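You operate a simulated robot arm through the tools that you are given. There is no shell and no other tool.

Carry out the task below with a simulated robot arm. There is one attempt and no reset: what you move stays moved.

Task
Put things in order on the top of table one. At the end: the silver tin (marked "SHIMS") from the top of table one stands where the slate pad stood; the black weight (marked "1.5") and the gold weight (marked "1") on the top of table one have changed places; the slate pad from the top of table one stands on top of the pink block; whatever was shut is shut again. Leave all else as you found it, and nothing knocked over.

The check looks at the end state, three seconds after you hand in, the way a careful person would. Anything else that was tipped, shoved, dropped, spilled or broken makes it a failure.

Robot
A 5-joint arm with a two-finger parallel gripper, fixed in place. Base frame: the origin is at the foot of the arm, x ahead of it, y to its left, z up; the work surface is at about z = 0. Lengths are in mm, angles in rad, forces in N, time in s.
With the tool pointing down near the work surface it reaches from about 260 to 680 mm from the base axis. Its first joint turns from -1.152 to 1.152 rad. The tool tilts only in the upright plane through the base axis and itself; it spins freely about its own axis. Payload 2.9 kg.
The TCP is the grasp point between the finger pads, 30 mm short of the fingertips. In the tool frame z runs along the fingers and y along their closing line. Largest opening 110 mm; finger width 20, thickness 10; the body of the gripper, 48 by 112 mm, starts 55 mm behind the TCP.
Orientation is that of the tool frame in the base frame, as [roll, pitch, yaw] about the fixed x, y, z axes, in that order (R = Rz(yaw) Ry(pitch) Rx(roll)). With the fingers straight down and closing along the base's y, the tool's x points along the base's -x, its y along +y and its z along -z.

Tools
- The arm moves only by the tool send_rows. Its argument "series" is a list of rows, each an object of numbers (a shift or turn left out is 0, a gripper value left out holds the last): "gripper": the finger opening in mm, from 0 to 110; "dx", "dy", "dz": the shift along the base's x, y, z in units of 20 mm (1.0 is 20 mm); "wx", "wy", "wz": the turn, a rotation vector about the base's x, y, z in units of 6 degrees (1.0 is 6 degrees). In form: [{"gripper": .., "dx": .., "dy": .., "dz": .., "wx": .., "wy": .., "wz": ..}, ...]. A call has 1 to 20 rows; each row shifts and turns the commanded pose from where the row before left it. A call with a number of a shift or a turn outside -1 to 1 is refused whole. A row lasts 0.2 s, in which the tool goes at most 50 mm and 0.15 rad; a call with a longer step from one row to the next is refused whole, and so is a gripper value outside its range. Where a pose cannot be reached the arm comes as near as it can. A force on the tool above 40 N (or 10 N above the force at the start of the call, whichever is more), or a blocked arm, ends the call early, and 0.2 s more pass. Each finger travels about 108 mm/s and halts on what it meets, pressing with about 24 N; the grip force reading is that of the motor and also rises with nothing between the fingers. The clock runs only during rows and for 0.2 s after the last one: add rows that do not move to give the fingers time. The reply holds the time, the measured pose of the TCP, the force on the tool along the base axes, the opening and the grip force, in the units named above and with some noise, with the torque about the TCP (base axes, N m) and any sound that the robot's microphone picked up.
- Cameras (640 x 400 px; columns grow to the right, rows downward): "scene" is fixed at [29.7, -452.6, 598.2]; the picture's right is [0.80, -0.60, 0.00], its down [-0.37, -0.50, -0.79] and it looks along [0.47, 0.63, -0.62] (base axes); focal length 346 px, centre (320, 200). "wrist" rides on the gripper at [72, 17, -103] in the tool frame; the picture's right is [-0.23, 0.97, 0.00], its down [-0.76, -0.18, -0.62] and it looks along [-0.61, -0.14, 0.78] (tool axes); focal length 222 px, centre (320, 200). There is no depth. A picture from a camera that has moved, and an enlarged one, comes with that camera's place and axes in the base frame and with its lens.
- grab_frame(camera): a new picture of that camera. It takes no simulated time.
- inspect(camera, box): a new picture of the part [left, top, right, bottom] of that camera's present view, enlarged. It takes no simulated time.
- hand_in(): hands the job in; it is judged then, once.

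Places have to be worked out from the pictures, the camera data and where the tool is seen. Open the gripper and draw the arm clear of the work before you hand the job in, unless the task says otherwise.

The tools are called after ">>>" by a JSON object that holds its "method" and its "body". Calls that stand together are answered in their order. send_rows: Moves the arm, as the interface text tells. Its arguments: {"type":"object","properties":{"series":{"type":"array","items":{"type":"object","properties":{"gripper":{"type":"number"},"dx":{"type":"number"},"dy":{"type":"number"},"dz":{"type":"number"},"wx":{"type":"number"},"wy":{"type":"number"},"wz":{"type":"number"}}}}},"required":["series"]} The other tools are called the same way: grab_frame (camera) takes a picture; inspect (camera, box) takes an enlarged picture of a part of a camera's view; hand_in () hands the job in.

At the start:

```text
clock: 0.0
ee_pos: [436.9, 170.6, 276.2]
tool_rot: [3.14, 0.001, -3.14]
force: [0.4, 0.0, 0.4]
wrist_torque: [-0.02, 0.0, -0.01]
gripper_width: 109.9
gripper_force: 0.1
```

scene: 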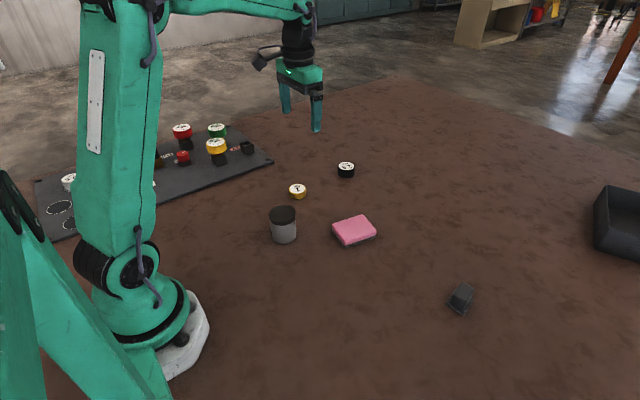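
wrist: 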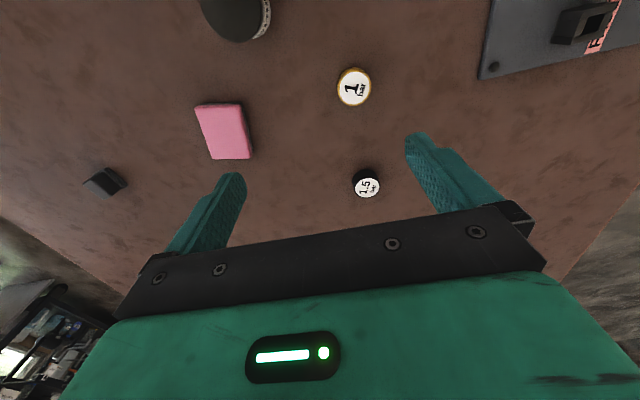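

I'll look closely at the objects before moving anything.

>>> {"method": "inspect", "body": {"camera": "scene", "box": [240, 140, 400, 260]}}

>>> {"method": "inspect", "body": {"camera": "scene", "box": [420, 170, 640, 330]}}

>>> {"method": "inspect", "body": {"camera": "scene", "box": [30, 100, 290, 250]}}

>>> {"method": "inspect", "body": {"camera": "wrist", "box": [60, 0, 420, 210]}}

```text
3.33 times, centred on (320, 200) of scene
camera zoom: at [29.7, -452.6, 598.2], right [0.8, -0.6, 0.0], down [-0.37, -0.5, -0.79], along [0.47, 0.63, -0.62], focal length 1153 px, centre (320, 200)
```

zoom: 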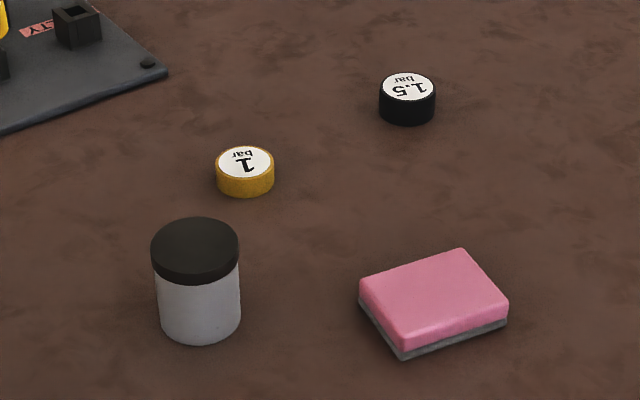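

```text
2.50 times, centred on (530, 250) of scene
camera zoom: at [29.7, -452.6, 598.2], right [0.8, -0.6, 0.0], down [-0.37, -0.5, -0.79], along [0.47, 0.63, -0.62], focal length 865 px, centre (-205, 75)
```

zoom: 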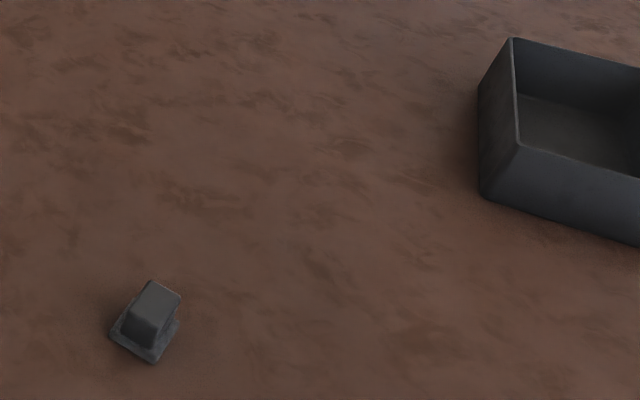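

```text
2.46 times, centred on (160, 175) of scene
camera zoom: at [29.7, -452.6, 598.2], right [0.8, -0.6, 0.0], down [-0.37, -0.5, -0.79], along [0.47, 0.63, -0.62], focal length 852 px, centre (714, 262)
```

zoom: 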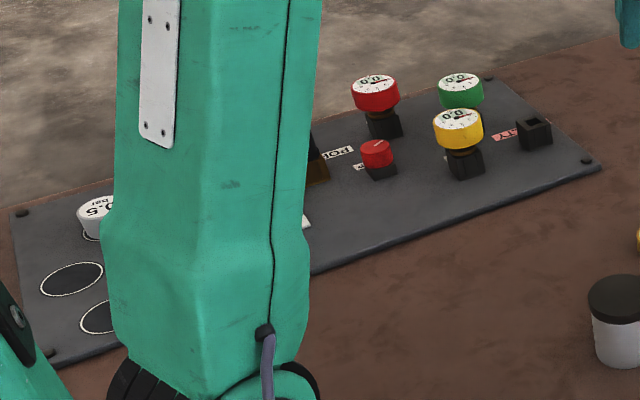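

```text
1.78 times, centred on (240, 105) of wrist
camera zoom: at [364.3, 188.5, 381.2], right [0.23, 0.97, 0.0], down [0.76, -0.18, 0.62], along [0.61, -0.14, -0.78], focal length 395 px, centre (462, 369)
```

zoom: 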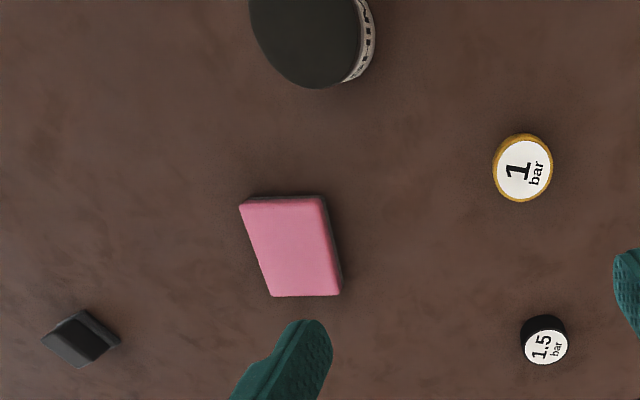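

The pink block seems to lie on a thin grey layer, and a dark thing lies to the right; I'll zoom in much closer on both to tell which one is the slate pad.

>>> {"method": "inspect", "body": {"camera": "scene", "box": [324, 208, 384, 250]}}

>>> {"method": "inspect", "body": {"camera": "scene", "box": [438, 276, 488, 320]}}

>>> {"method": "inspect", "body": {"camera": "wrist", "box": [180, 90, 270, 170]}}

>>> {"method": "inspect", "body": {"camera": "wrist", "box": [70, 150, 140, 210]}}

>>> {"method": "inspect", "body": {"camera": "scene", "box": [540, 160, 640, 270]}}

>>> {"method": "inspect", "body": {"camera": "scene", "box": [380, 0, 640, 110]}}

```text
9.52 times, centred on (354, 229) of scene
camera zoom: at [29.7, -452.6, 598.2], right [0.8, -0.6, 0.0], down [-0.37, -0.5, -0.79], along [0.47, 0.63, -0.62], focal length 3295 px, centre (-4, -76)
```

zoom: 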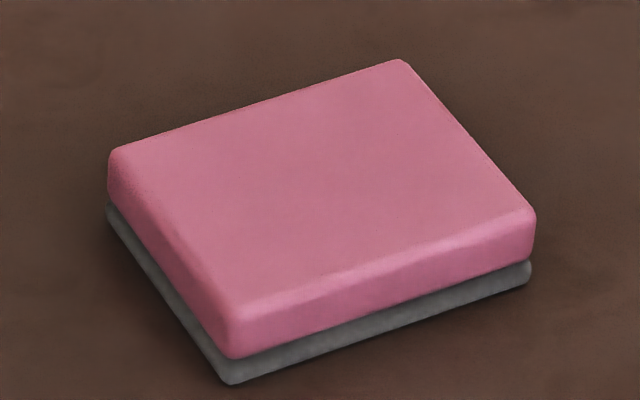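

```text
9.09 times, centred on (463, 298) of scene
camera zoom: at [29.7, -452.6, 598.2], right [0.8, -0.6, 0.0], down [-0.37, -0.5, -0.79], along [0.47, 0.63, -0.62], focal length 3145 px, centre (-980, -691)
```

zoom: 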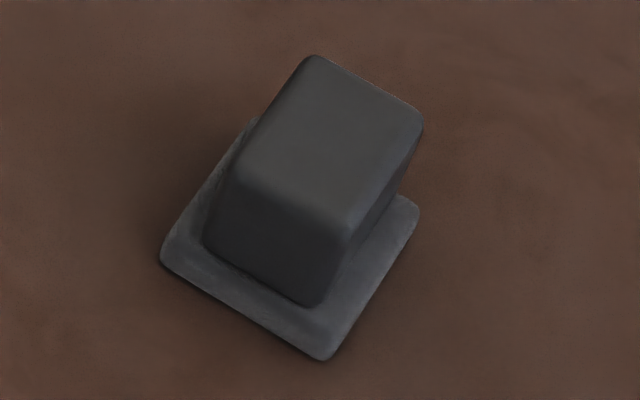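

```text
5.00 times, centred on (225, 130) of wrist
camera zoom: at [364.3, 188.5, 381.2], right [0.23, 0.97, 0.0], down [0.76, -0.18, 0.62], along [0.61, -0.14, -0.78], focal length 1111 px, centre (795, 550)
```

zoom: 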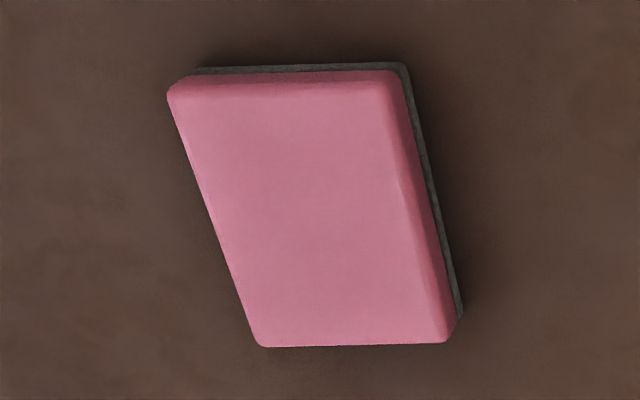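

```text
6.67 times, centred on (105, 180) of wrist
camera zoom: at [364.3, 188.5, 381.2], right [0.23, 0.97, 0.0], down [0.76, -0.18, 0.62], along [0.61, -0.14, -0.78], focal length 1481 px, centre (1753, 333)
```

zoom: 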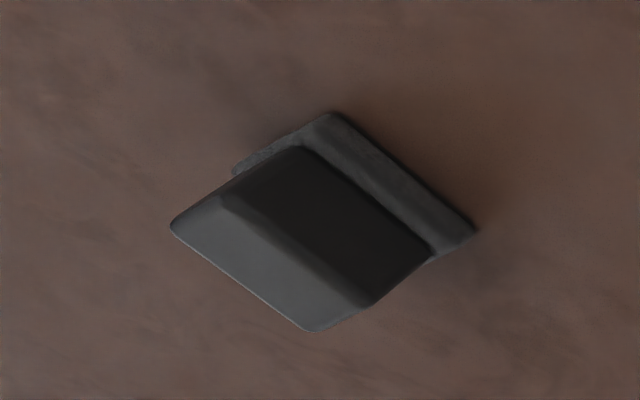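

```text
3.64 times, centred on (590, 215) of scene
camera zoom: at [29.7, -452.6, 598.2], right [0.8, -0.6, 0.0], down [-0.37, -0.5, -0.79], along [0.47, 0.63, -0.62], focal length 1258 px, centre (-662, 146)
```

zoom: 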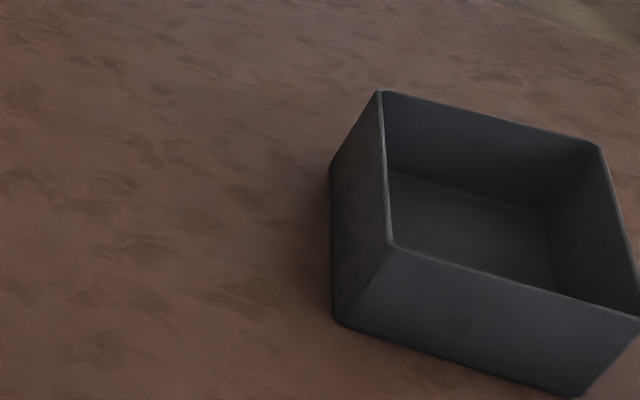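

```text
2.46 times, centred on (510, 55) of scene
camera zoom: at [29.7, -452.6, 598.2], right [0.8, -0.6, 0.0], down [-0.37, -0.5, -0.79], along [0.47, 0.63, -0.62], focal length 852 px, centre (-148, 557)
```

zoom: 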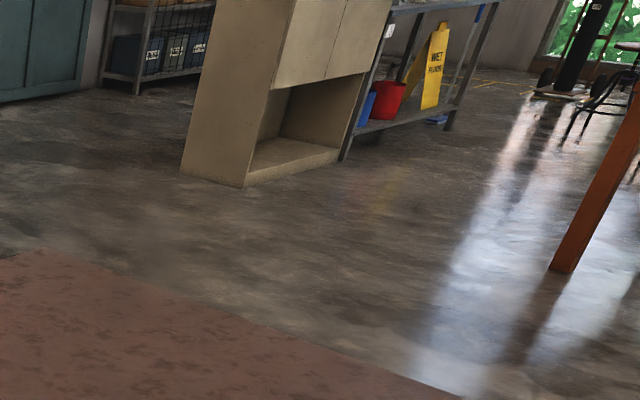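

The dark object stands near (505, -285): a roughly 50 x 38 mm plate with a narrower upper part. The pink block is near (468, 0). I'll move toward the pink block at safe height for a closer wrist view.

>>> {"method": "send_rows", "body": {"series": [{"dy": -1}, {"dy": -1}, {"dy": -1}, {"dy": -1}, {"dy": -1}, {"dy": -1}, {"dy": -1}, {"dy": -1, "dz": -1}, {"dy": -0.5, "dz": -1}, {"dz": -1}, {"dz": -1}, {}]}}

>>> {"method": "grab_frame", "body": {"camera": "wrist"}}

>>> {"method": "grab_frame", "body": {"camera": "scene"}}

```text
clock: 2.6
ee_pos: [436.5, 0.7, 193.5]
tool_rot: [-3.14, 0.0, 3.14]
force: [0.2, -0.4, -0.9]
wrist_torque: [-0.01, 0.0, -0.01]
gripper_width: 109.9
gripper_force: 0.0
```

```text
taken
camera wrist: at [363.9, 19.1, 299.1], right [0.23, 0.97, 0.0], down [0.76, -0.18, 0.62], along [0.61, -0.14, -0.78], focal length 222 px, centre (320, 200)
```

wrist: 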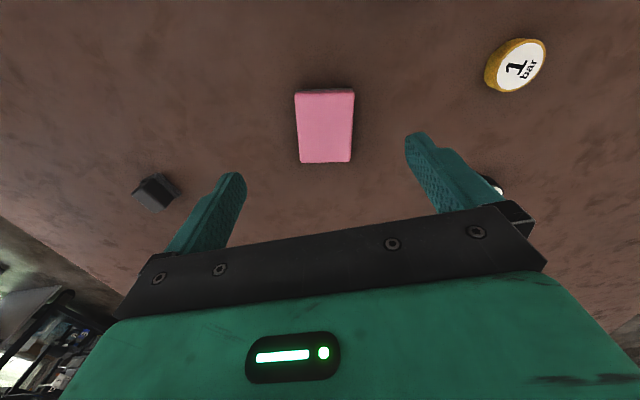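

```text
taken
```

scene: 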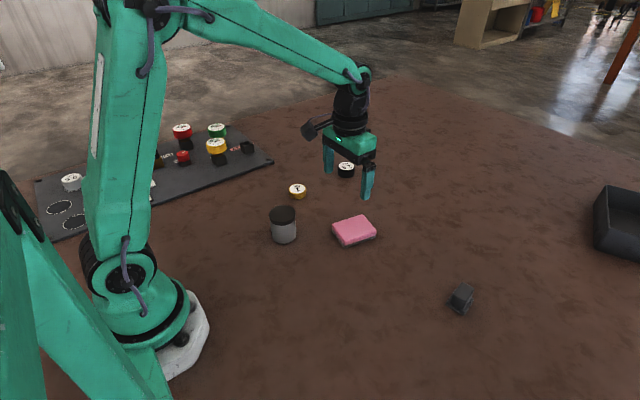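

The pink block centre is around (466, 0). Now I go to the dark object for a close view from above.

>>> {"method": "send_rows", "body": {"series": [{"dy": -1}, {"dy": -1}, {"dy": -1}, {"dy": -1}, {"dy": -1}, {"dy": -1}, {"dy": -1}, {"dy": -1}, {"dy": -1}, {"dy": -1}, {"dy": -1, "dx": 0.5}, {"dy": -1, "dx": 0.5}, {"dy": -1, "dx": 0.5}, {"dy": -0.5, "dx": 0.5, "dz": -0.5}, {"dz": -1}, {}]}}

>>> {"method": "grab_frame", "body": {"camera": "wrist"}}

>>> {"method": "grab_frame", "body": {"camera": "scene"}}

```text
clock: 6.0
ee_pos: [478.5, -269.8, 164.3]
tool_rot: [3.141, 0.0, 3.141]
force: [0.3, -0.5, -0.3]
wrist_torque: [0.03, 0.01, -0.01]
gripper_width: 109.9
gripper_force: 0.0
```

```text
taken
camera wrist: at [405.1, -252.3, 269.0], right [0.23, 0.97, 0.0], down [0.76, -0.18, 0.62], along [0.61, -0.14, -0.78], focal length 222 px, centre (320, 200)
```

wrist: 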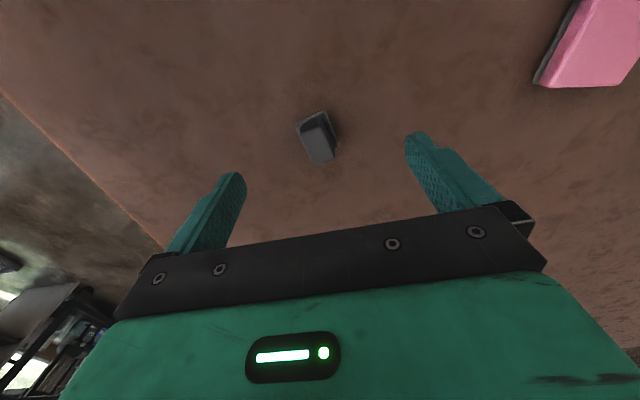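

```text
taken
```

scene: 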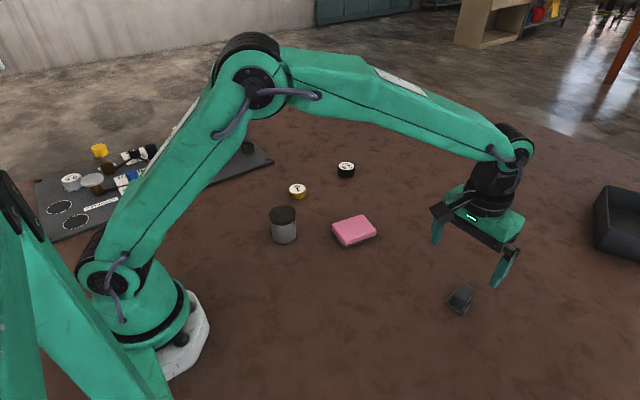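

>>> {"method": "inspect", "body": {"camera": "wrist", "box": [280, 90, 360, 180]}}

>>> {"method": "inspect", "body": {"camera": "wrist", "box": [510, 0, 640, 100]}}

>>> {"method": "inspect", "body": {"camera": "scene", "box": [30, 130, 280, 250]}}

```text
4.44 times, centred on (320, 135) of wrist
camera zoom: at [405.1, -252.3, 269.0], right [0.23, 0.97, 0.0], down [0.76, -0.18, 0.62], along [0.61, -0.14, -0.78], focal length 987 px, centre (320, 489)
```

zoom: 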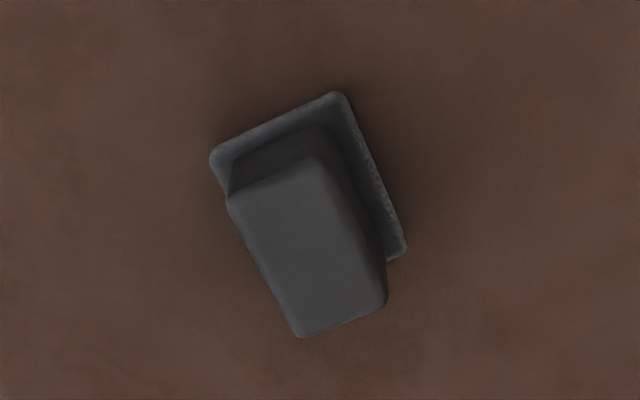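

```text
4.00 times, centred on (575, 50) of wrist
camera zoom: at [405.1, -252.3, 269.0], right [0.23, 0.97, 0.0], down [0.76, -0.18, 0.62], along [0.61, -0.14, -0.78], focal length 888 px, centre (-700, 800)
```

zoom: 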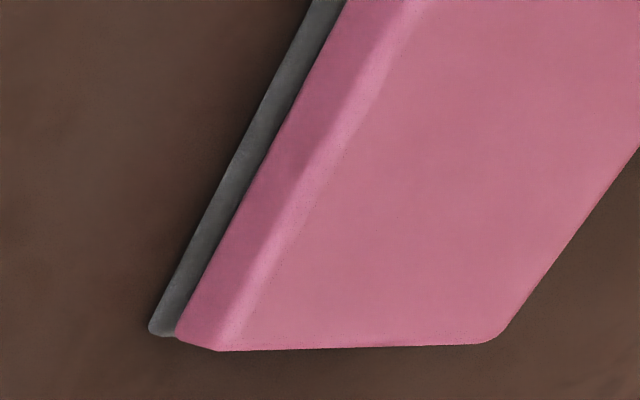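

```text
2.56 times, centred on (155, 190) of scene
camera zoom: at [29.7, -452.6, 598.2], right [0.8, -0.6, 0.0], down [-0.37, -0.5, -0.79], along [0.47, 0.63, -0.62], focal length 886 px, centre (742, 226)
```

zoom: 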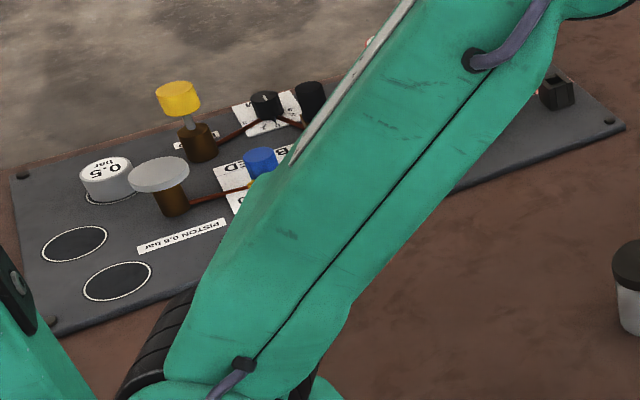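

The dark object is a slate-coloured felt/abrasive pad with a handle (one piece, standing freely on the table); the pink one is a sponge-like block. So the slate pad is at about (511, -282), yaw ≈ 0.21 rad, handle ≈ 41 x 26 mm with its top near z 33. I'll line up over it with the fingers closing across the handle's narrow side.

>>> {"method": "send_rows", "body": {"series": [{"dx": 0.8, "dy": -0.3, "wz": 1}, {"dx": 0.85, "dy": -0.31, "wz": 1.05, "gripper": 70}]}}

```text
refused: 1.05 is not a number from -1 to 1
```

That call was refused for the 1.05 turn; I'll split the turn into smaller pieces.

>>> {"method": "send_rows", "body": {"series": [{"dx": 0.8, "dy": -0.3, "wz": 1}, {"dx": 0.85, "dy": -0.31, "wz": 1, "gripper": 70}, {"dz": -1}, {"dz": -1}, {"dz": -0.5}, {}, {}]}}

>>> {"method": "grab_frame", "body": {"camera": "wrist"}}

>>> {"method": "inspect", "body": {"camera": "scene", "box": [400, 180, 560, 320]}}

```text
clock: 7.6
ee_pos: [507.7, -282.8, 117.8]
tool_rot: [3.14, -0.002, -2.932]
force: [-1.0, 0.1, -0.7]
wrist_torque: [0.0, 0.0, 0.02]
gripper_width: 69.8
gripper_force: 0.1
```

```text
taken
camera wrist: at [433.6, -280.6, 222.0], right [0.02, 1.0, 0.0], down [0.78, -0.02, 0.62], along [0.62, -0.01, -0.78], focal length 222 px, centre (320, 200)
```

wrist: 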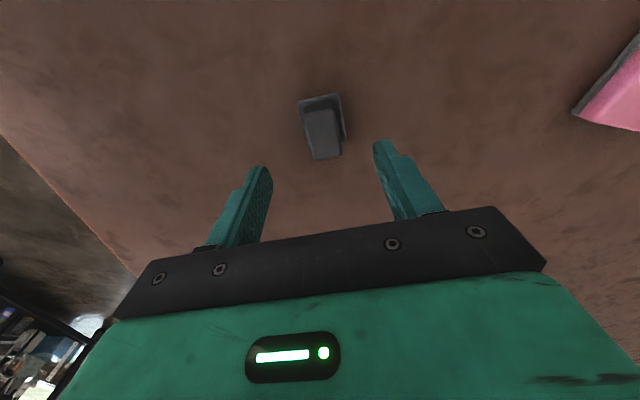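

```text
2.86 times, centred on (480, 250) of scene
camera zoom: at [29.7, -452.6, 598.2], right [0.8, -0.6, 0.0], down [-0.37, -0.5, -0.79], along [0.47, 0.63, -0.62], focal length 988 px, centre (-137, 57)
```

zoom: 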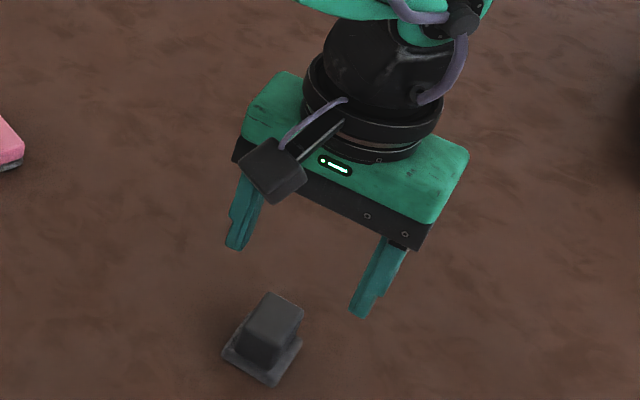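

The handle sits between the fingers. I lower until the fingertips are about 10 mm above the table, beside the handle and above the base plate.

>>> {"method": "send_rows", "body": {"series": [{"dz": -1}, {"dz": -1}, {"dz": -1}, {"dz": -0.4}, {"dz": -0.3}, {}, {}]}}

>>> {"method": "grab_frame", "body": {"camera": "wrist"}}

>>> {"method": "inspect", "body": {"camera": "scene", "box": [400, 220, 520, 320]}}

```text
clock: 9.2
ee_pos: [511.7, -282.1, 43.5]
tool_rot: [-3.141, 0.0, -2.932]
force: [0.3, -0.7, 0.4]
wrist_torque: [-0.02, 0.03, -0.04]
gripper_width: 70.2
gripper_force: 0.1
```

```text
taken
camera wrist: at [435.8, -279.9, 147.8], right [0.02, 1.0, 0.0], down [0.78, -0.02, 0.62], along [0.62, -0.01, -0.78], focal length 222 px, centre (320, 200)
```

wrist: 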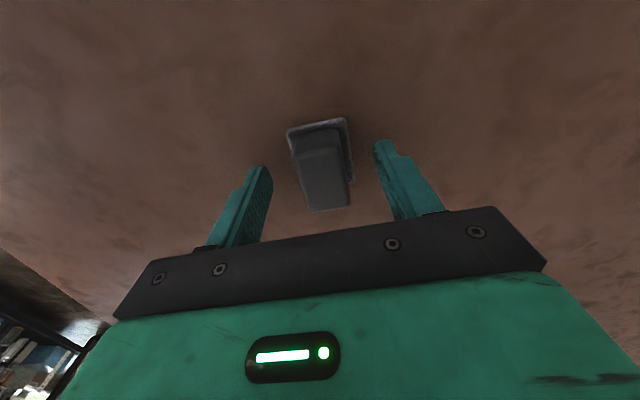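

```text
4.00 times, centred on (460, 270) of scene
camera zoom: at [29.7, -452.6, 598.2], right [0.8, -0.6, 0.0], down [-0.37, -0.5, -0.79], along [0.47, 0.63, -0.62], focal length 1384 px, centre (-240, -80)
```

zoom: 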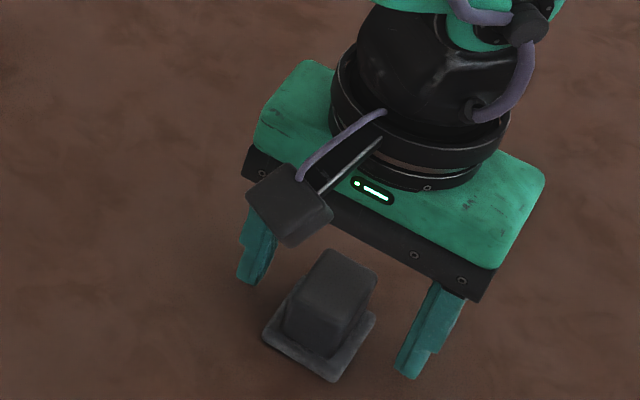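

The fingers straddle the handle; now I close on it.

>>> {"method": "send_rows", "body": {"series": [{"gripper": 10}, {}, {}, {}]}}

>>> {"method": "grab_frame", "body": {"camera": "wrist"}}

>>> {"method": "inspect", "body": {"camera": "scene", "box": [400, 220, 520, 320]}}

```text
clock: 10.2
ee_pos: [509.5, -281.9, 43.4]
tool_rot: [-3.142, 0.001, -2.931]
force: [-0.1, -0.9, 0.2]
wrist_torque: [-0.03, -0.03, 0.03]
gripper_width: 27.6
gripper_force: 24.1
```

```text
taken
camera wrist: at [435.8, -279.9, 147.9], right [0.02, 1.0, 0.0], down [0.78, -0.02, 0.62], along [0.62, -0.01, -0.78], focal length 222 px, centre (320, 200)
```

wrist: 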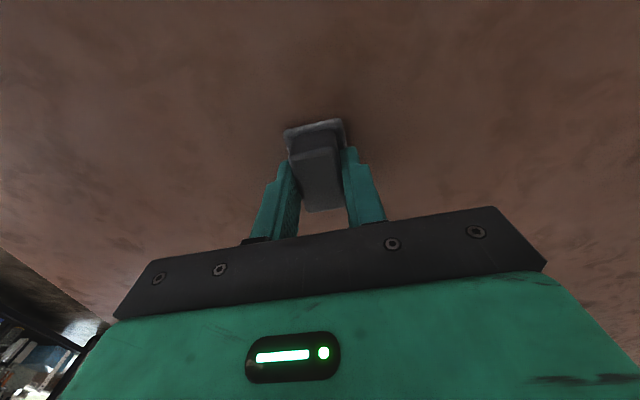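

```text
4.00 times, centred on (460, 270) of scene
camera zoom: at [29.7, -452.6, 598.2], right [0.8, -0.6, 0.0], down [-0.37, -0.5, -0.79], along [0.47, 0.63, -0.62], focal length 1384 px, centre (-240, -80)
```

zoom: 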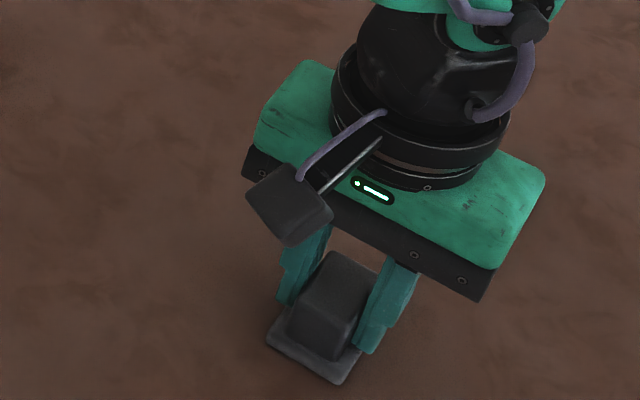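

The grip reads 27.6 mm and 24 N, so the handle is held. I lift straight up and check that the whole pad comes along.

>>> {"method": "send_rows", "body": {"series": [{"dz": 0.5}, {"dz": 1}, {"dz": 1}, {"dz": 1}, {}]}}

>>> {"method": "inspect", "body": {"camera": "scene", "box": [400, 180, 540, 320]}}

>>> {"method": "grab_frame", "body": {"camera": "wrist"}}

```text
clock: 11.4
ee_pos: [508.6, -282.5, 113.0]
tool_rot: [-3.141, -0.001, -2.934]
force: [-1.4, 0.3, -1.0]
wrist_torque: [0.03, 0.0, -0.03]
gripper_width: 27.5
gripper_force: 24.3
```

```text
2.86 times, centred on (470, 250) of scene
camera zoom: at [29.7, -452.6, 598.2], right [0.8, -0.6, 0.0], down [-0.37, -0.5, -0.79], along [0.47, 0.63, -0.62], focal length 988 px, centre (-109, 57)
```

zoom: 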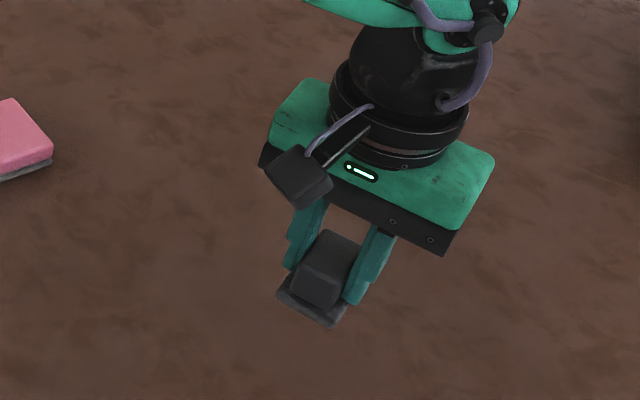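

```text
taken
camera wrist: at [433.6, -280.5, 217.1], right [0.02, 1.0, 0.0], down [0.78, -0.02, 0.62], along [0.62, -0.01, -0.78], focal length 222 px, centre (320, 200)
```

wrist: 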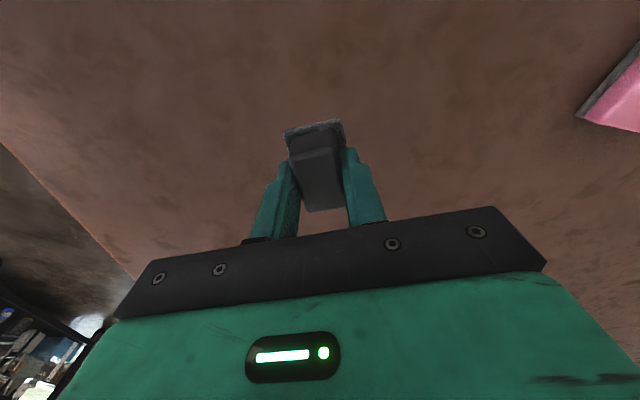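

The whole pad came up as one piece, with nothing left behind on the table. I carry it to above the pink block at about (469, -2), turning it to line up with the block.

>>> {"method": "send_rows", "body": {"series": [{"dy": 1}, {"dy": 1}, {"dy": 1}, {"dy": 1}, {"dy": 1, "wz": -0.5}, {"dy": 1, "wz": -0.5}, {"dy": 1, "wz": -0.5, "dx": -0.3}, {"dy": 1, "wz": -0.5, "dx": -0.3}, {"dy": 1, "wz": -0.5, "dx": -0.3}, {"dy": 1, "wz": -0.5, "dx": -0.3}, {"dy": 1, "wz": -0.5, "dx": -0.3}, {"dy": 1, "wz": -0.4, "dx": -0.3}, {"dy": 1, "dx": -0.25}, {"dy": 0.98}, {}, {}]}}

>>> {"method": "grab_frame", "body": {"camera": "wrist"}}

>>> {"method": "inspect", "body": {"camera": "scene", "box": [290, 140, 430, 260]}}

```text
clock: 14.8
ee_pos: [471.0, -2.7, 112.1]
tool_rot: [3.141, -0.001, 2.942]
force: [0.6, -0.8, -1.6]
wrist_torque: [0.02, 0.02, 0.01]
gripper_width: 27.3
gripper_force: 23.8
```

```text
taken
camera wrist: at [402.0, 29.9, 216.8], right [0.42, 0.91, 0.0], down [0.71, -0.33, 0.62], along [0.57, -0.26, -0.78], focal length 222 px, centre (320, 200)
```

wrist: 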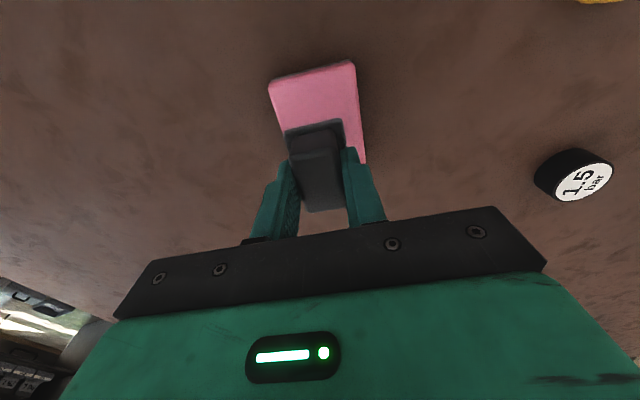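

```text
3.33 times, centred on (360, 200) of scene
camera zoom: at [29.7, -452.6, 598.2], right [0.8, -0.6, 0.0], down [-0.37, -0.5, -0.79], along [0.47, 0.63, -0.62], focal length 1153 px, centre (187, 200)
```

zoom: 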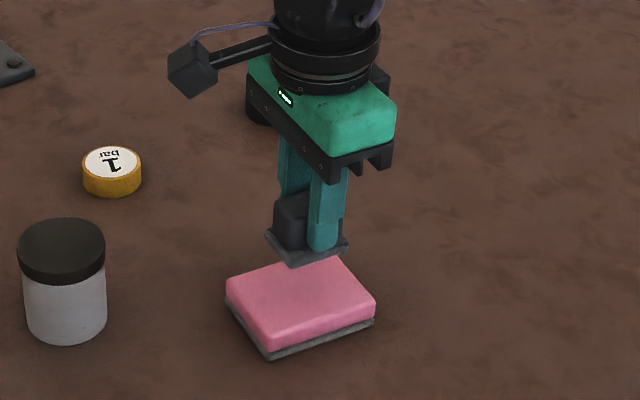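

The pad hangs over the middle of the pink block (within about 3 mm). I lower to just above the block and check the gap.

>>> {"method": "send_rows", "body": {"series": [{"dz": -0.8}, {"dz": -0.8}, {"dz": -0.3}, {}, {}]}}

>>> {"method": "inspect", "body": {"camera": "scene", "box": [310, 180, 400, 260]}}

>>> {"method": "grab_frame", "body": {"camera": "wrist"}}

```text
clock: 16.0
ee_pos: [468.2, -1.2, 73.7]
tool_rot: [3.141, -0.001, 2.943]
force: [0.0, 0.7, -0.2]
wrist_torque: [-0.02, -0.04, 0.0]
gripper_width: 27.4
gripper_force: 24.3
```

```text
5.00 times, centred on (355, 220) of scene
camera zoom: at [29.7, -452.6, 598.2], right [0.8, -0.6, 0.0], down [-0.37, -0.5, -0.79], along [0.47, 0.63, -0.62], focal length 1730 px, centre (145, 100)
```

zoom: 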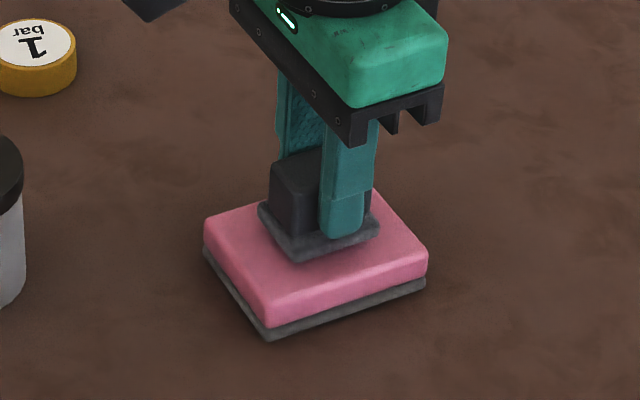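

```text
taken
camera wrist: at [401.4, 30.4, 179.3], right [0.42, 0.91, 0.0], down [0.71, -0.33, 0.62], along [0.57, -0.26, -0.78], focal length 222 px, centre (320, 200)
```

wrist: 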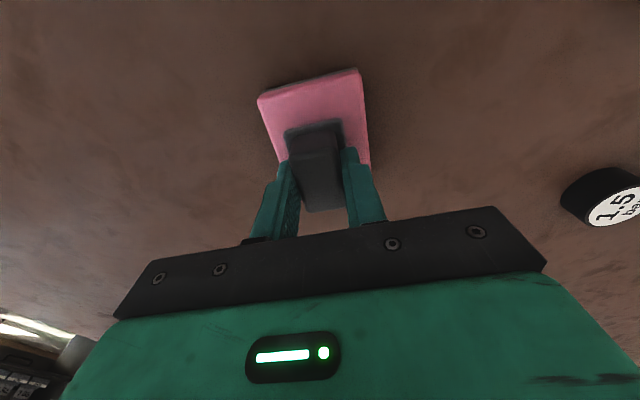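

A gap of several mm remains above the pink block. I lower in 1 mm steps and watch the vertical force.

>>> {"method": "send_rows", "body": {"series": [{"dz": -0.05}, {"dz": -0.05}, {"dz": -0.05}, {"dz": -0.05}, {}]}}

>>> {"method": "inspect", "body": {"camera": "scene", "box": [330, 200, 390, 250]}}

```text
clock: 17.2
ee_pos: [469.4, -0.8, 69.9]
tool_rot: [3.141, 0.0, 2.943]
force: [-0.5, -0.1, -0.8]
wrist_torque: [-0.01, 0.02, 0.01]
gripper_width: 27.4
gripper_force: 24.0
```

```text
8.00 times, centred on (360, 225) of scene
camera zoom: at [29.7, -452.6, 598.2], right [0.8, -0.6, 0.0], down [-0.37, -0.5, -0.79], along [0.47, 0.63, -0.62], focal length 2768 px, centre (0, 0)
```

zoom: 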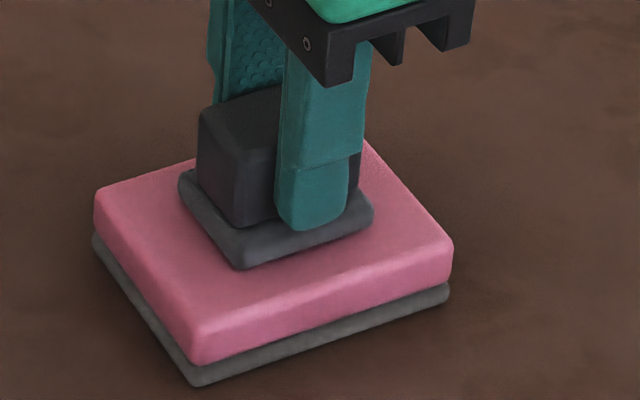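

No contact force yet; two or three more small steps down.

>>> {"method": "send_rows", "body": {"series": [{"dz": -0.05}, {"dz": -0.05}, {}]}}

>>> {"method": "inspect", "body": {"camera": "scene", "box": [330, 200, 390, 250]}}

```text
clock: 18.0
ee_pos: [469.0, -0.5, 70.2]
tool_rot: [-3.141, 0.002, 2.942]
force: [-2.8, 1.7, 9.4]
wrist_torque: [0.09, 0.11, 0.04]
gripper_width: 27.7
gripper_force: 24.2
```

```text
8.00 times, centred on (360, 225) of scene
camera zoom: at [29.7, -452.6, 598.2], right [0.8, -0.6, 0.0], down [-0.37, -0.5, -0.79], along [0.47, 0.63, -0.62], focal length 2768 px, centre (0, 0)
```

zoom: 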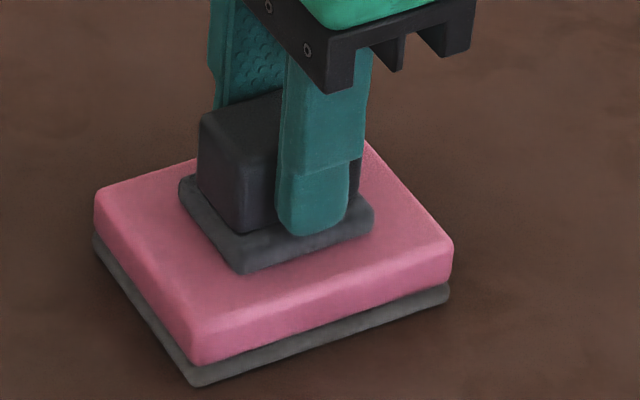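

The pad rests on the block (about 9 N upward). I ease off half a millimetre, open the fingers in steps, and rise straight up.

>>> {"method": "send_rows", "body": {"series": [{"dz": 0.03}, {"gripper": 32}, {"gripper": 40}, {"gripper": 50}, {}, {"dz": 0.5}, {"dz": 1}, {"dz": 1}, {"dz": 1}, {}]}}

>>> {"method": "inspect", "body": {"camera": "scene", "box": [310, 180, 400, 260]}}

>>> {"method": "grab_frame", "body": {"camera": "wrist"}}

>>> {"method": "grab_frame", "body": {"camera": "scene"}}

```text
clock: 20.2
ee_pos: [469.0, -1.2, 139.5]
tool_rot: [3.14, 0.0, 2.943]
force: [-1.3, 0.0, -0.5]
wrist_torque: [-0.01, -0.03, -0.02]
gripper_width: 50.1
gripper_force: 0.0
```

```text
5.00 times, centred on (355, 220) of scene
camera zoom: at [29.7, -452.6, 598.2], right [0.8, -0.6, 0.0], down [-0.37, -0.5, -0.79], along [0.47, 0.63, -0.62], focal length 1730 px, centre (145, 100)
```

zoom: 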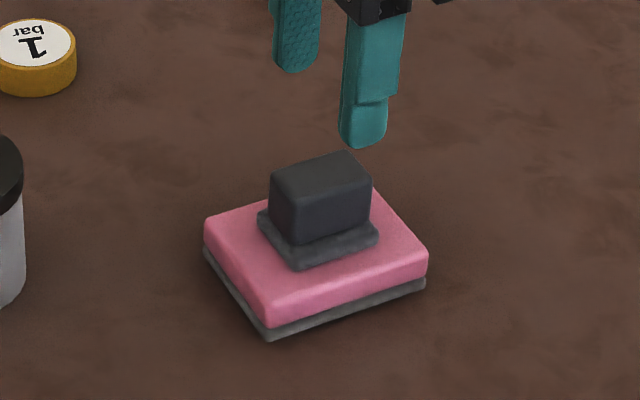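

```text
taken
camera wrist: at [400.5, 30.0, 243.5], right [0.42, 0.91, 0.0], down [0.71, -0.33, 0.62], along [0.57, -0.26, -0.78], focal length 222 px, centre (320, 200)
```

wrist: 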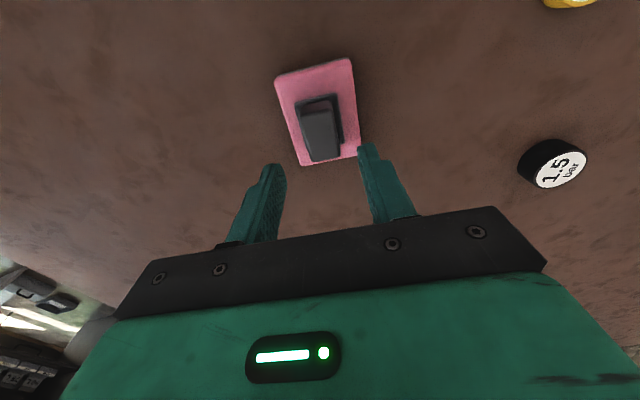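

```text
taken
```

scene: 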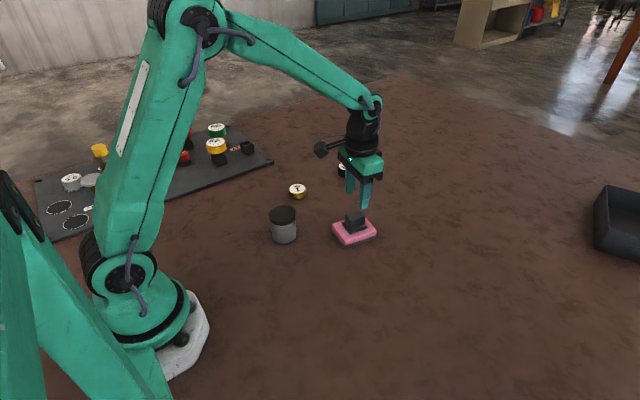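

The pad stands on the pink block. Next is the silver tin at about (330, 96): I rise, open fully, and move above it for a close look.

>>> {"method": "send_rows", "body": {"series": [{"dz": 1, "gripper": 110}, {"dz": 1}, {"dz": 0.3, "dx": -0.5, "dy": 0.4}, {"dx": -1, "dy": 0.7, "wz": 0.5}, {"dx": -1, "dy": 0.7, "wz": 0.5}, {"dx": -1, "dy": 0.7, "wz": 0.5}, {"dx": -1, "dy": 0.7, "wz": 0.4}, {"dx": -1, "dy": 0.7}, {"dx": -1, "dy": 0.7}, {"dx": -0.45, "dy": 0.25}, {}, {}]}}

>>> {"method": "grab_frame", "body": {"camera": "wrist"}}

>>> {"method": "inspect", "body": {"camera": "scene", "box": [230, 130, 390, 250]}}

```text
clock: 22.8
ee_pos: [329.1, 94.9, 185.3]
tool_rot: [-3.141, -0.001, 3.141]
force: [0.1, 0.2, 0.2]
wrist_torque: [0.0, -0.01, 0.02]
gripper_width: 110.1
gripper_force: 0.1
```

```text
taken
camera wrist: at [256.2, 111.9, 290.8], right [0.23, 0.97, 0.0], down [0.76, -0.18, 0.62], along [0.61, -0.14, -0.78], focal length 222 px, centre (320, 200)
```

wrist: 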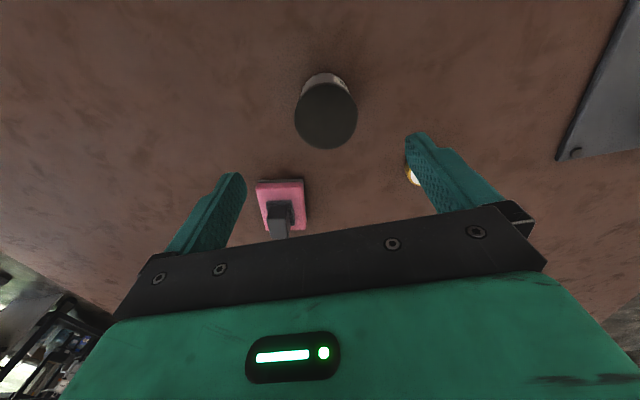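

```text
3.33 times, centred on (310, 190) of scene
camera zoom: at [29.7, -452.6, 598.2], right [0.8, -0.6, 0.0], down [-0.37, -0.5, -0.79], along [0.47, 0.63, -0.62], focal length 1153 px, centre (353, 233)
```

zoom: 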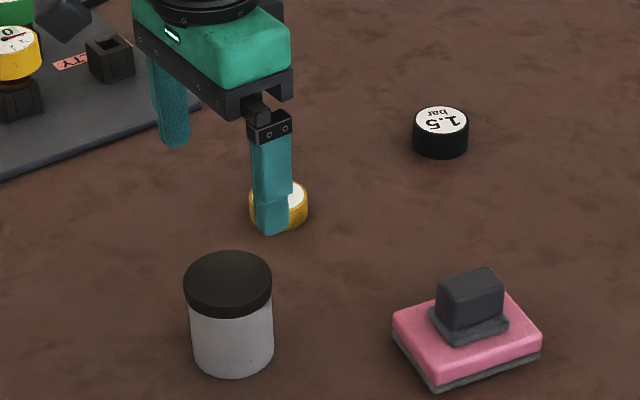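

The wrist view puts the tin about (-4, +7) mm from the tool axis, so at about (326, 102). I zoom in to see how the lid sits on the tin and how the fingers are shaped.

>>> {"method": "inspect", "body": {"camera": "scene", "box": [260, 198, 310, 248]}}

>>> {"method": "inspect", "body": {"camera": "wrist", "box": [280, 60, 370, 160]}}

>>> {"method": "inspect", "body": {"camera": "scene", "box": [260, 140, 330, 210]}}

```text
8.00 times, centred on (285, 223) of scene
camera zoom: at [29.7, -452.6, 598.2], right [0.8, -0.6, 0.0], down [-0.37, -0.5, -0.79], along [0.47, 0.63, -0.62], focal length 2768 px, centre (600, 16)
```

zoom: 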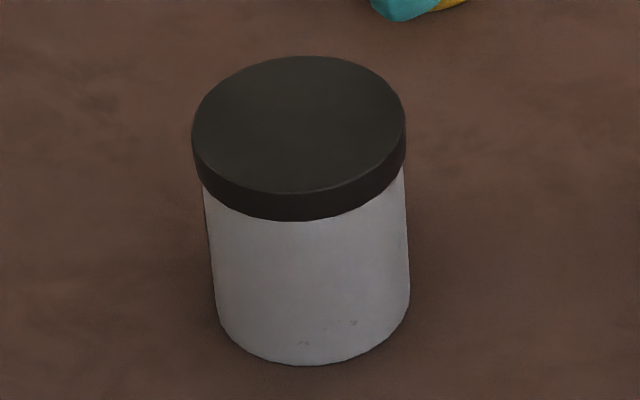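

```text
4.00 times, centred on (325, 110) of wrist
camera zoom: at [256.2, 111.9, 290.8], right [0.23, 0.97, 0.0], down [0.76, -0.18, 0.62], along [0.61, -0.14, -0.78], focal length 888 px, centre (300, 560)
```

zoom: 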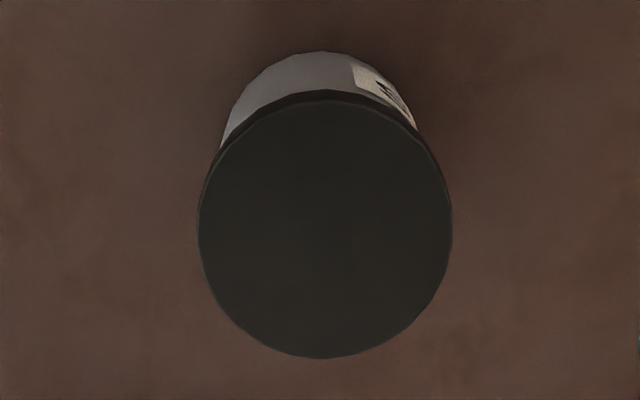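

```text
5.71 times, centred on (295, 175) of scene
camera zoom: at [29.7, -452.6, 598.2], right [0.8, -0.6, 0.0], down [-0.37, -0.5, -0.79], along [0.47, 0.63, -0.62], focal length 1977 px, centre (463, 343)
```

zoom: 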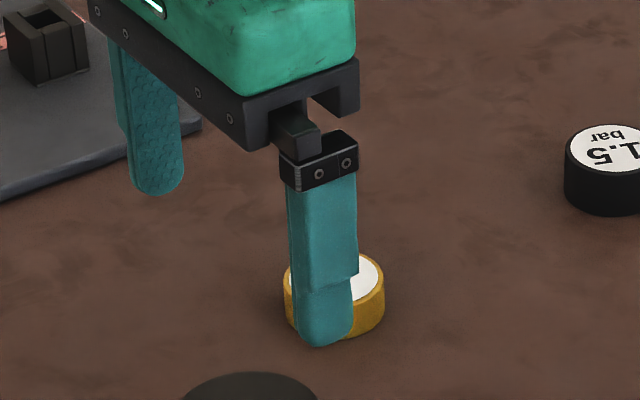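

The lid overhangs the tin by about 1.3 mm, so a straight-down grip would hold the lid rather than the body. To be safe I'll grip the body below the lid with the tool tilted about 32° outward. I try the tilt first at safe height above the tin.

>>> {"method": "send_rows", "body": {"series": [{"dx": -0.3, "dy": 0.24, "wz": 1}, {"dx": -0.235, "wz": 1}, {"wz": 0.895}, {"wx": 0.298, "wy": -0.954}, {"wx": 0.298, "wy": -0.954}, {"wx": 0.298, "wy": -0.954}, {"wx": 0.298, "wy": -0.954}, {"wx": 0.298, "wy": -0.954}, {"wx": 0.1, "wy": -0.32}, {}, {}]}}

>>> {"method": "grab_frame", "body": {"camera": "wrist"}}

>>> {"method": "grab_frame", "body": {"camera": "scene"}}

```text
clock: 25.2
ee_pos: [319.4, 101.0, 185.9]
tool_rot: [-3.14, 0.556, -2.84]
force: [0.1, 0.5, -0.7]
wrist_torque: [-0.01, 0.01, 0.05]
gripper_width: 110.1
gripper_force: 0.0
```

```text
taken
camera wrist: at [203.1, 82.1, 235.7], right [-0.11, 0.99, 0.12], down [0.35, -0.08, 0.93], along [0.93, 0.14, -0.34], focal length 222 px, centre (320, 200)
```

wrist: 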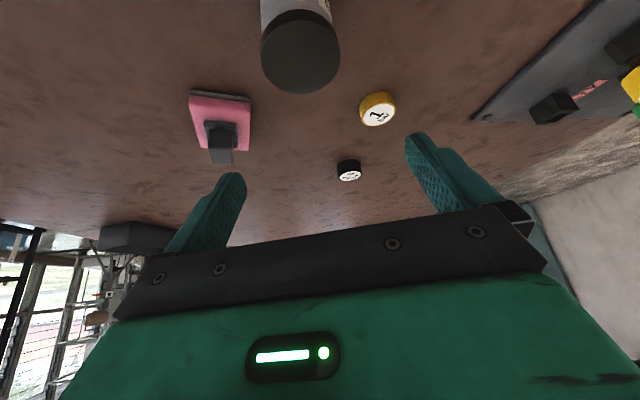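

```text
taken
```

scene: 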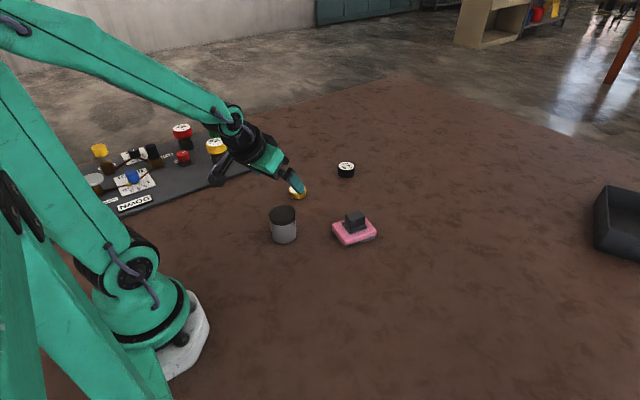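

The tilted pose (0.556 rad) is reached well. I check the tin's sideways alignment in the wrist view before lowering.

>>> {"method": "inspect", "body": {"camera": "wrist", "box": [240, 0, 360, 100]}}

>>> {"method": "inspect", "body": {"camera": "scene", "box": [200, 90, 340, 250]}}

```text
4.00 times, centred on (300, 50) of wrist
camera zoom: at [203.1, 82.1, 235.7], right [-0.11, 0.99, 0.12], down [0.35, -0.08, 0.93], along [0.93, 0.14, -0.34], focal length 888 px, centre (400, 800)
```

zoom: 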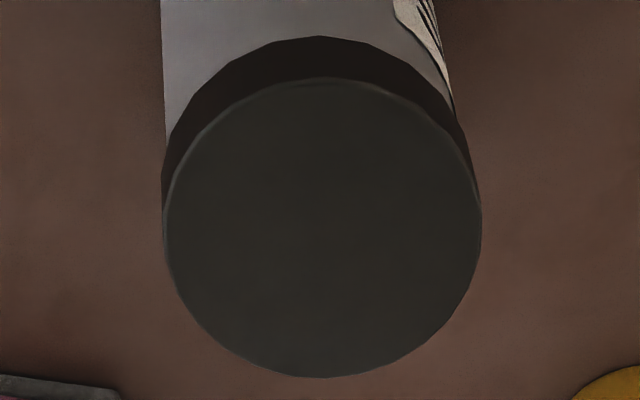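

```text
2.50 times, centred on (270, 170) of scene
camera zoom: at [29.7, -452.6, 598.2], right [0.8, -0.6, 0.0], down [-0.37, -0.5, -0.79], along [0.47, 0.63, -0.62], focal length 865 px, centre (445, 275)
```

zoom: 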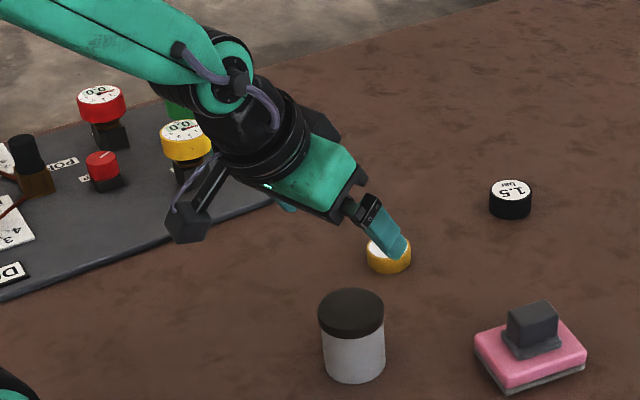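

The tin is laterally within about 1.5 mm of the tool plane. I lower straight down in two stages, first to about 60 mm TCP height.

>>> {"method": "send_rows", "body": {"series": [{"dz": -1}, {"dz": -1}, {"dz": -1}, {"dz": -1}, {"dz": -1}, {"dz": -0.7}, {"dz": -0.5}, {}]}}

>>> {"method": "inspect", "body": {"camera": "scene", "box": [220, 150, 360, 260]}}

>>> {"method": "grab_frame", "body": {"camera": "wrist"}}

```text
clock: 27.0
ee_pos: [340.2, 107.0, 64.8]
tool_rot: [3.14, 0.557, -2.839]
force: [0.0, 0.3, -1.0]
wrist_torque: [-0.02, -0.01, 0.01]
gripper_width: 110.4
gripper_force: 0.0
out of reach, approached as far as the arm can: row 2, 3, 4, 5
```

```text
3.64 times, centred on (290, 205) of scene
camera zoom: at [29.7, -452.6, 598.2], right [0.8, -0.6, 0.0], down [-0.37, -0.5, -0.79], along [0.47, 0.63, -0.62], focal length 1258 px, centre (429, 182)
```

zoom: 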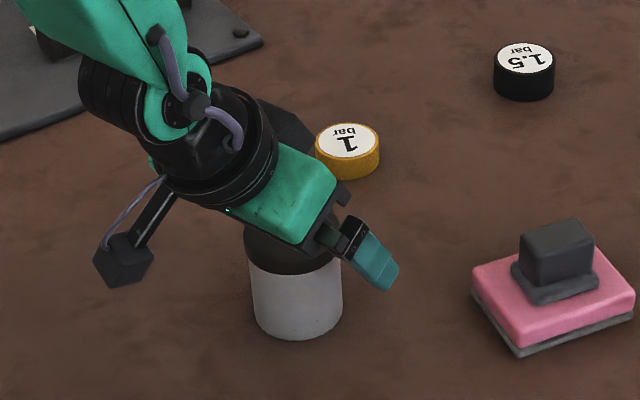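

```text
taken
camera wrist: at [224.0, 89.2, 115.9], right [-0.11, 0.99, 0.12], down [0.36, -0.08, 0.93], along [0.93, 0.14, -0.34], focal length 222 px, centre (320, 200)
```

wrist: 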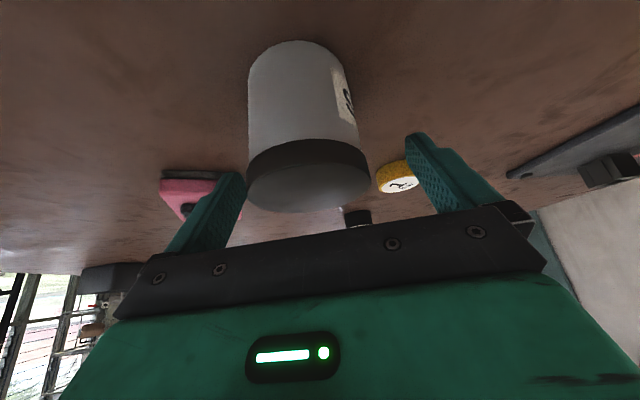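

At this tilt the inner reach limit pushed the tool outward to r≈356 (nothing touched). I go back up and try tilting the other way instead, with the fingers pointing slightly toward the base.

>>> {"method": "send_rows", "body": {"series": [{"dz": 1}, {"dz": 1}, {"dz": 1}, {"dz": 1}, {"dz": 1}, {"dz": 1}, {"wx": -0.298, "wy": 0.954}, {"wx": -0.298, "wy": 0.954}, {"wx": -0.298, "wy": 0.954}, {"wx": -0.298, "wy": 0.954}, {"wx": -0.298, "wy": 0.954}, {"wx": -0.298, "wy": 0.954}, {"wx": -0.298, "wy": 0.954}, {}]}}

>>> {"method": "grab_frame", "body": {"camera": "scene"}}

```text
clock: 30.0
ee_pos: [338.9, 106.6, 186.5]
tool_rot: [-3.142, -0.176, -2.84]
force: [0.3, -0.4, 0.5]
wrist_torque: [0.02, 0.0, -0.02]
gripper_width: 109.8
gripper_force: 0.1
```

```text
taken
```

scene: 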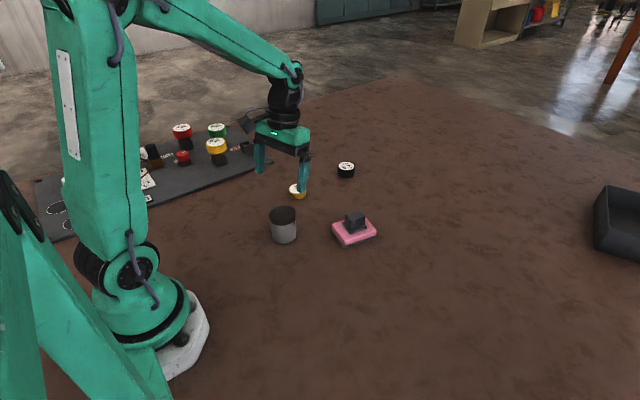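

Inward tilt is working so far (-0.18 rad). I continue to about -0.56 rad at this height.

>>> {"method": "send_rows", "body": {"series": [{"wx": -0.298, "wy": 0.954}, {"wx": -0.298, "wy": 0.954}, {"wx": -0.298, "wy": 0.954}, {"wx": -0.188, "wy": 0.6}, {}, {}]}}

>>> {"method": "grab_frame", "body": {"camera": "scene"}}

>>> {"method": "grab_frame", "body": {"camera": "wrist"}}

```text
clock: 31.4
ee_pos: [337.7, 106.3, 186.4]
tool_rot: [-3.14, -0.556, -2.84]
force: [-0.5, 0.0, -0.8]
wrist_torque: [0.02, -0.01, -0.01]
gripper_width: 109.9
gripper_force: 0.1
```

```text
taken
```

scene: 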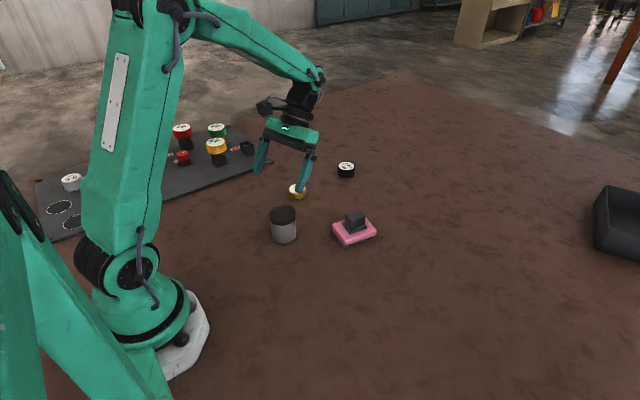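

```text
taken
camera wrist: at [325.8, 121.1, 314.4], right [-0.11, 0.99, -0.12], down [0.98, 0.12, 0.13], along [0.14, -0.1, -0.98], focal length 222 px, centre (320, 200)
```

wrist: 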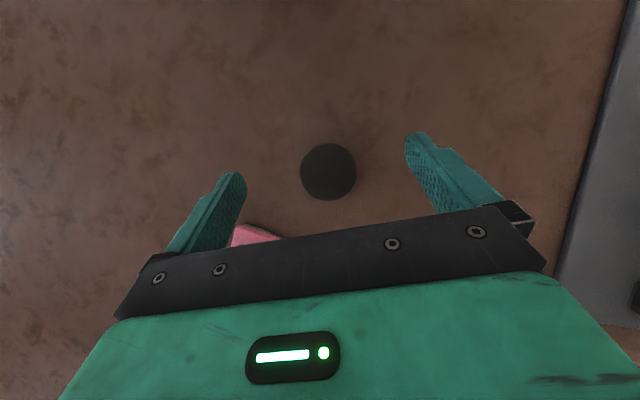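

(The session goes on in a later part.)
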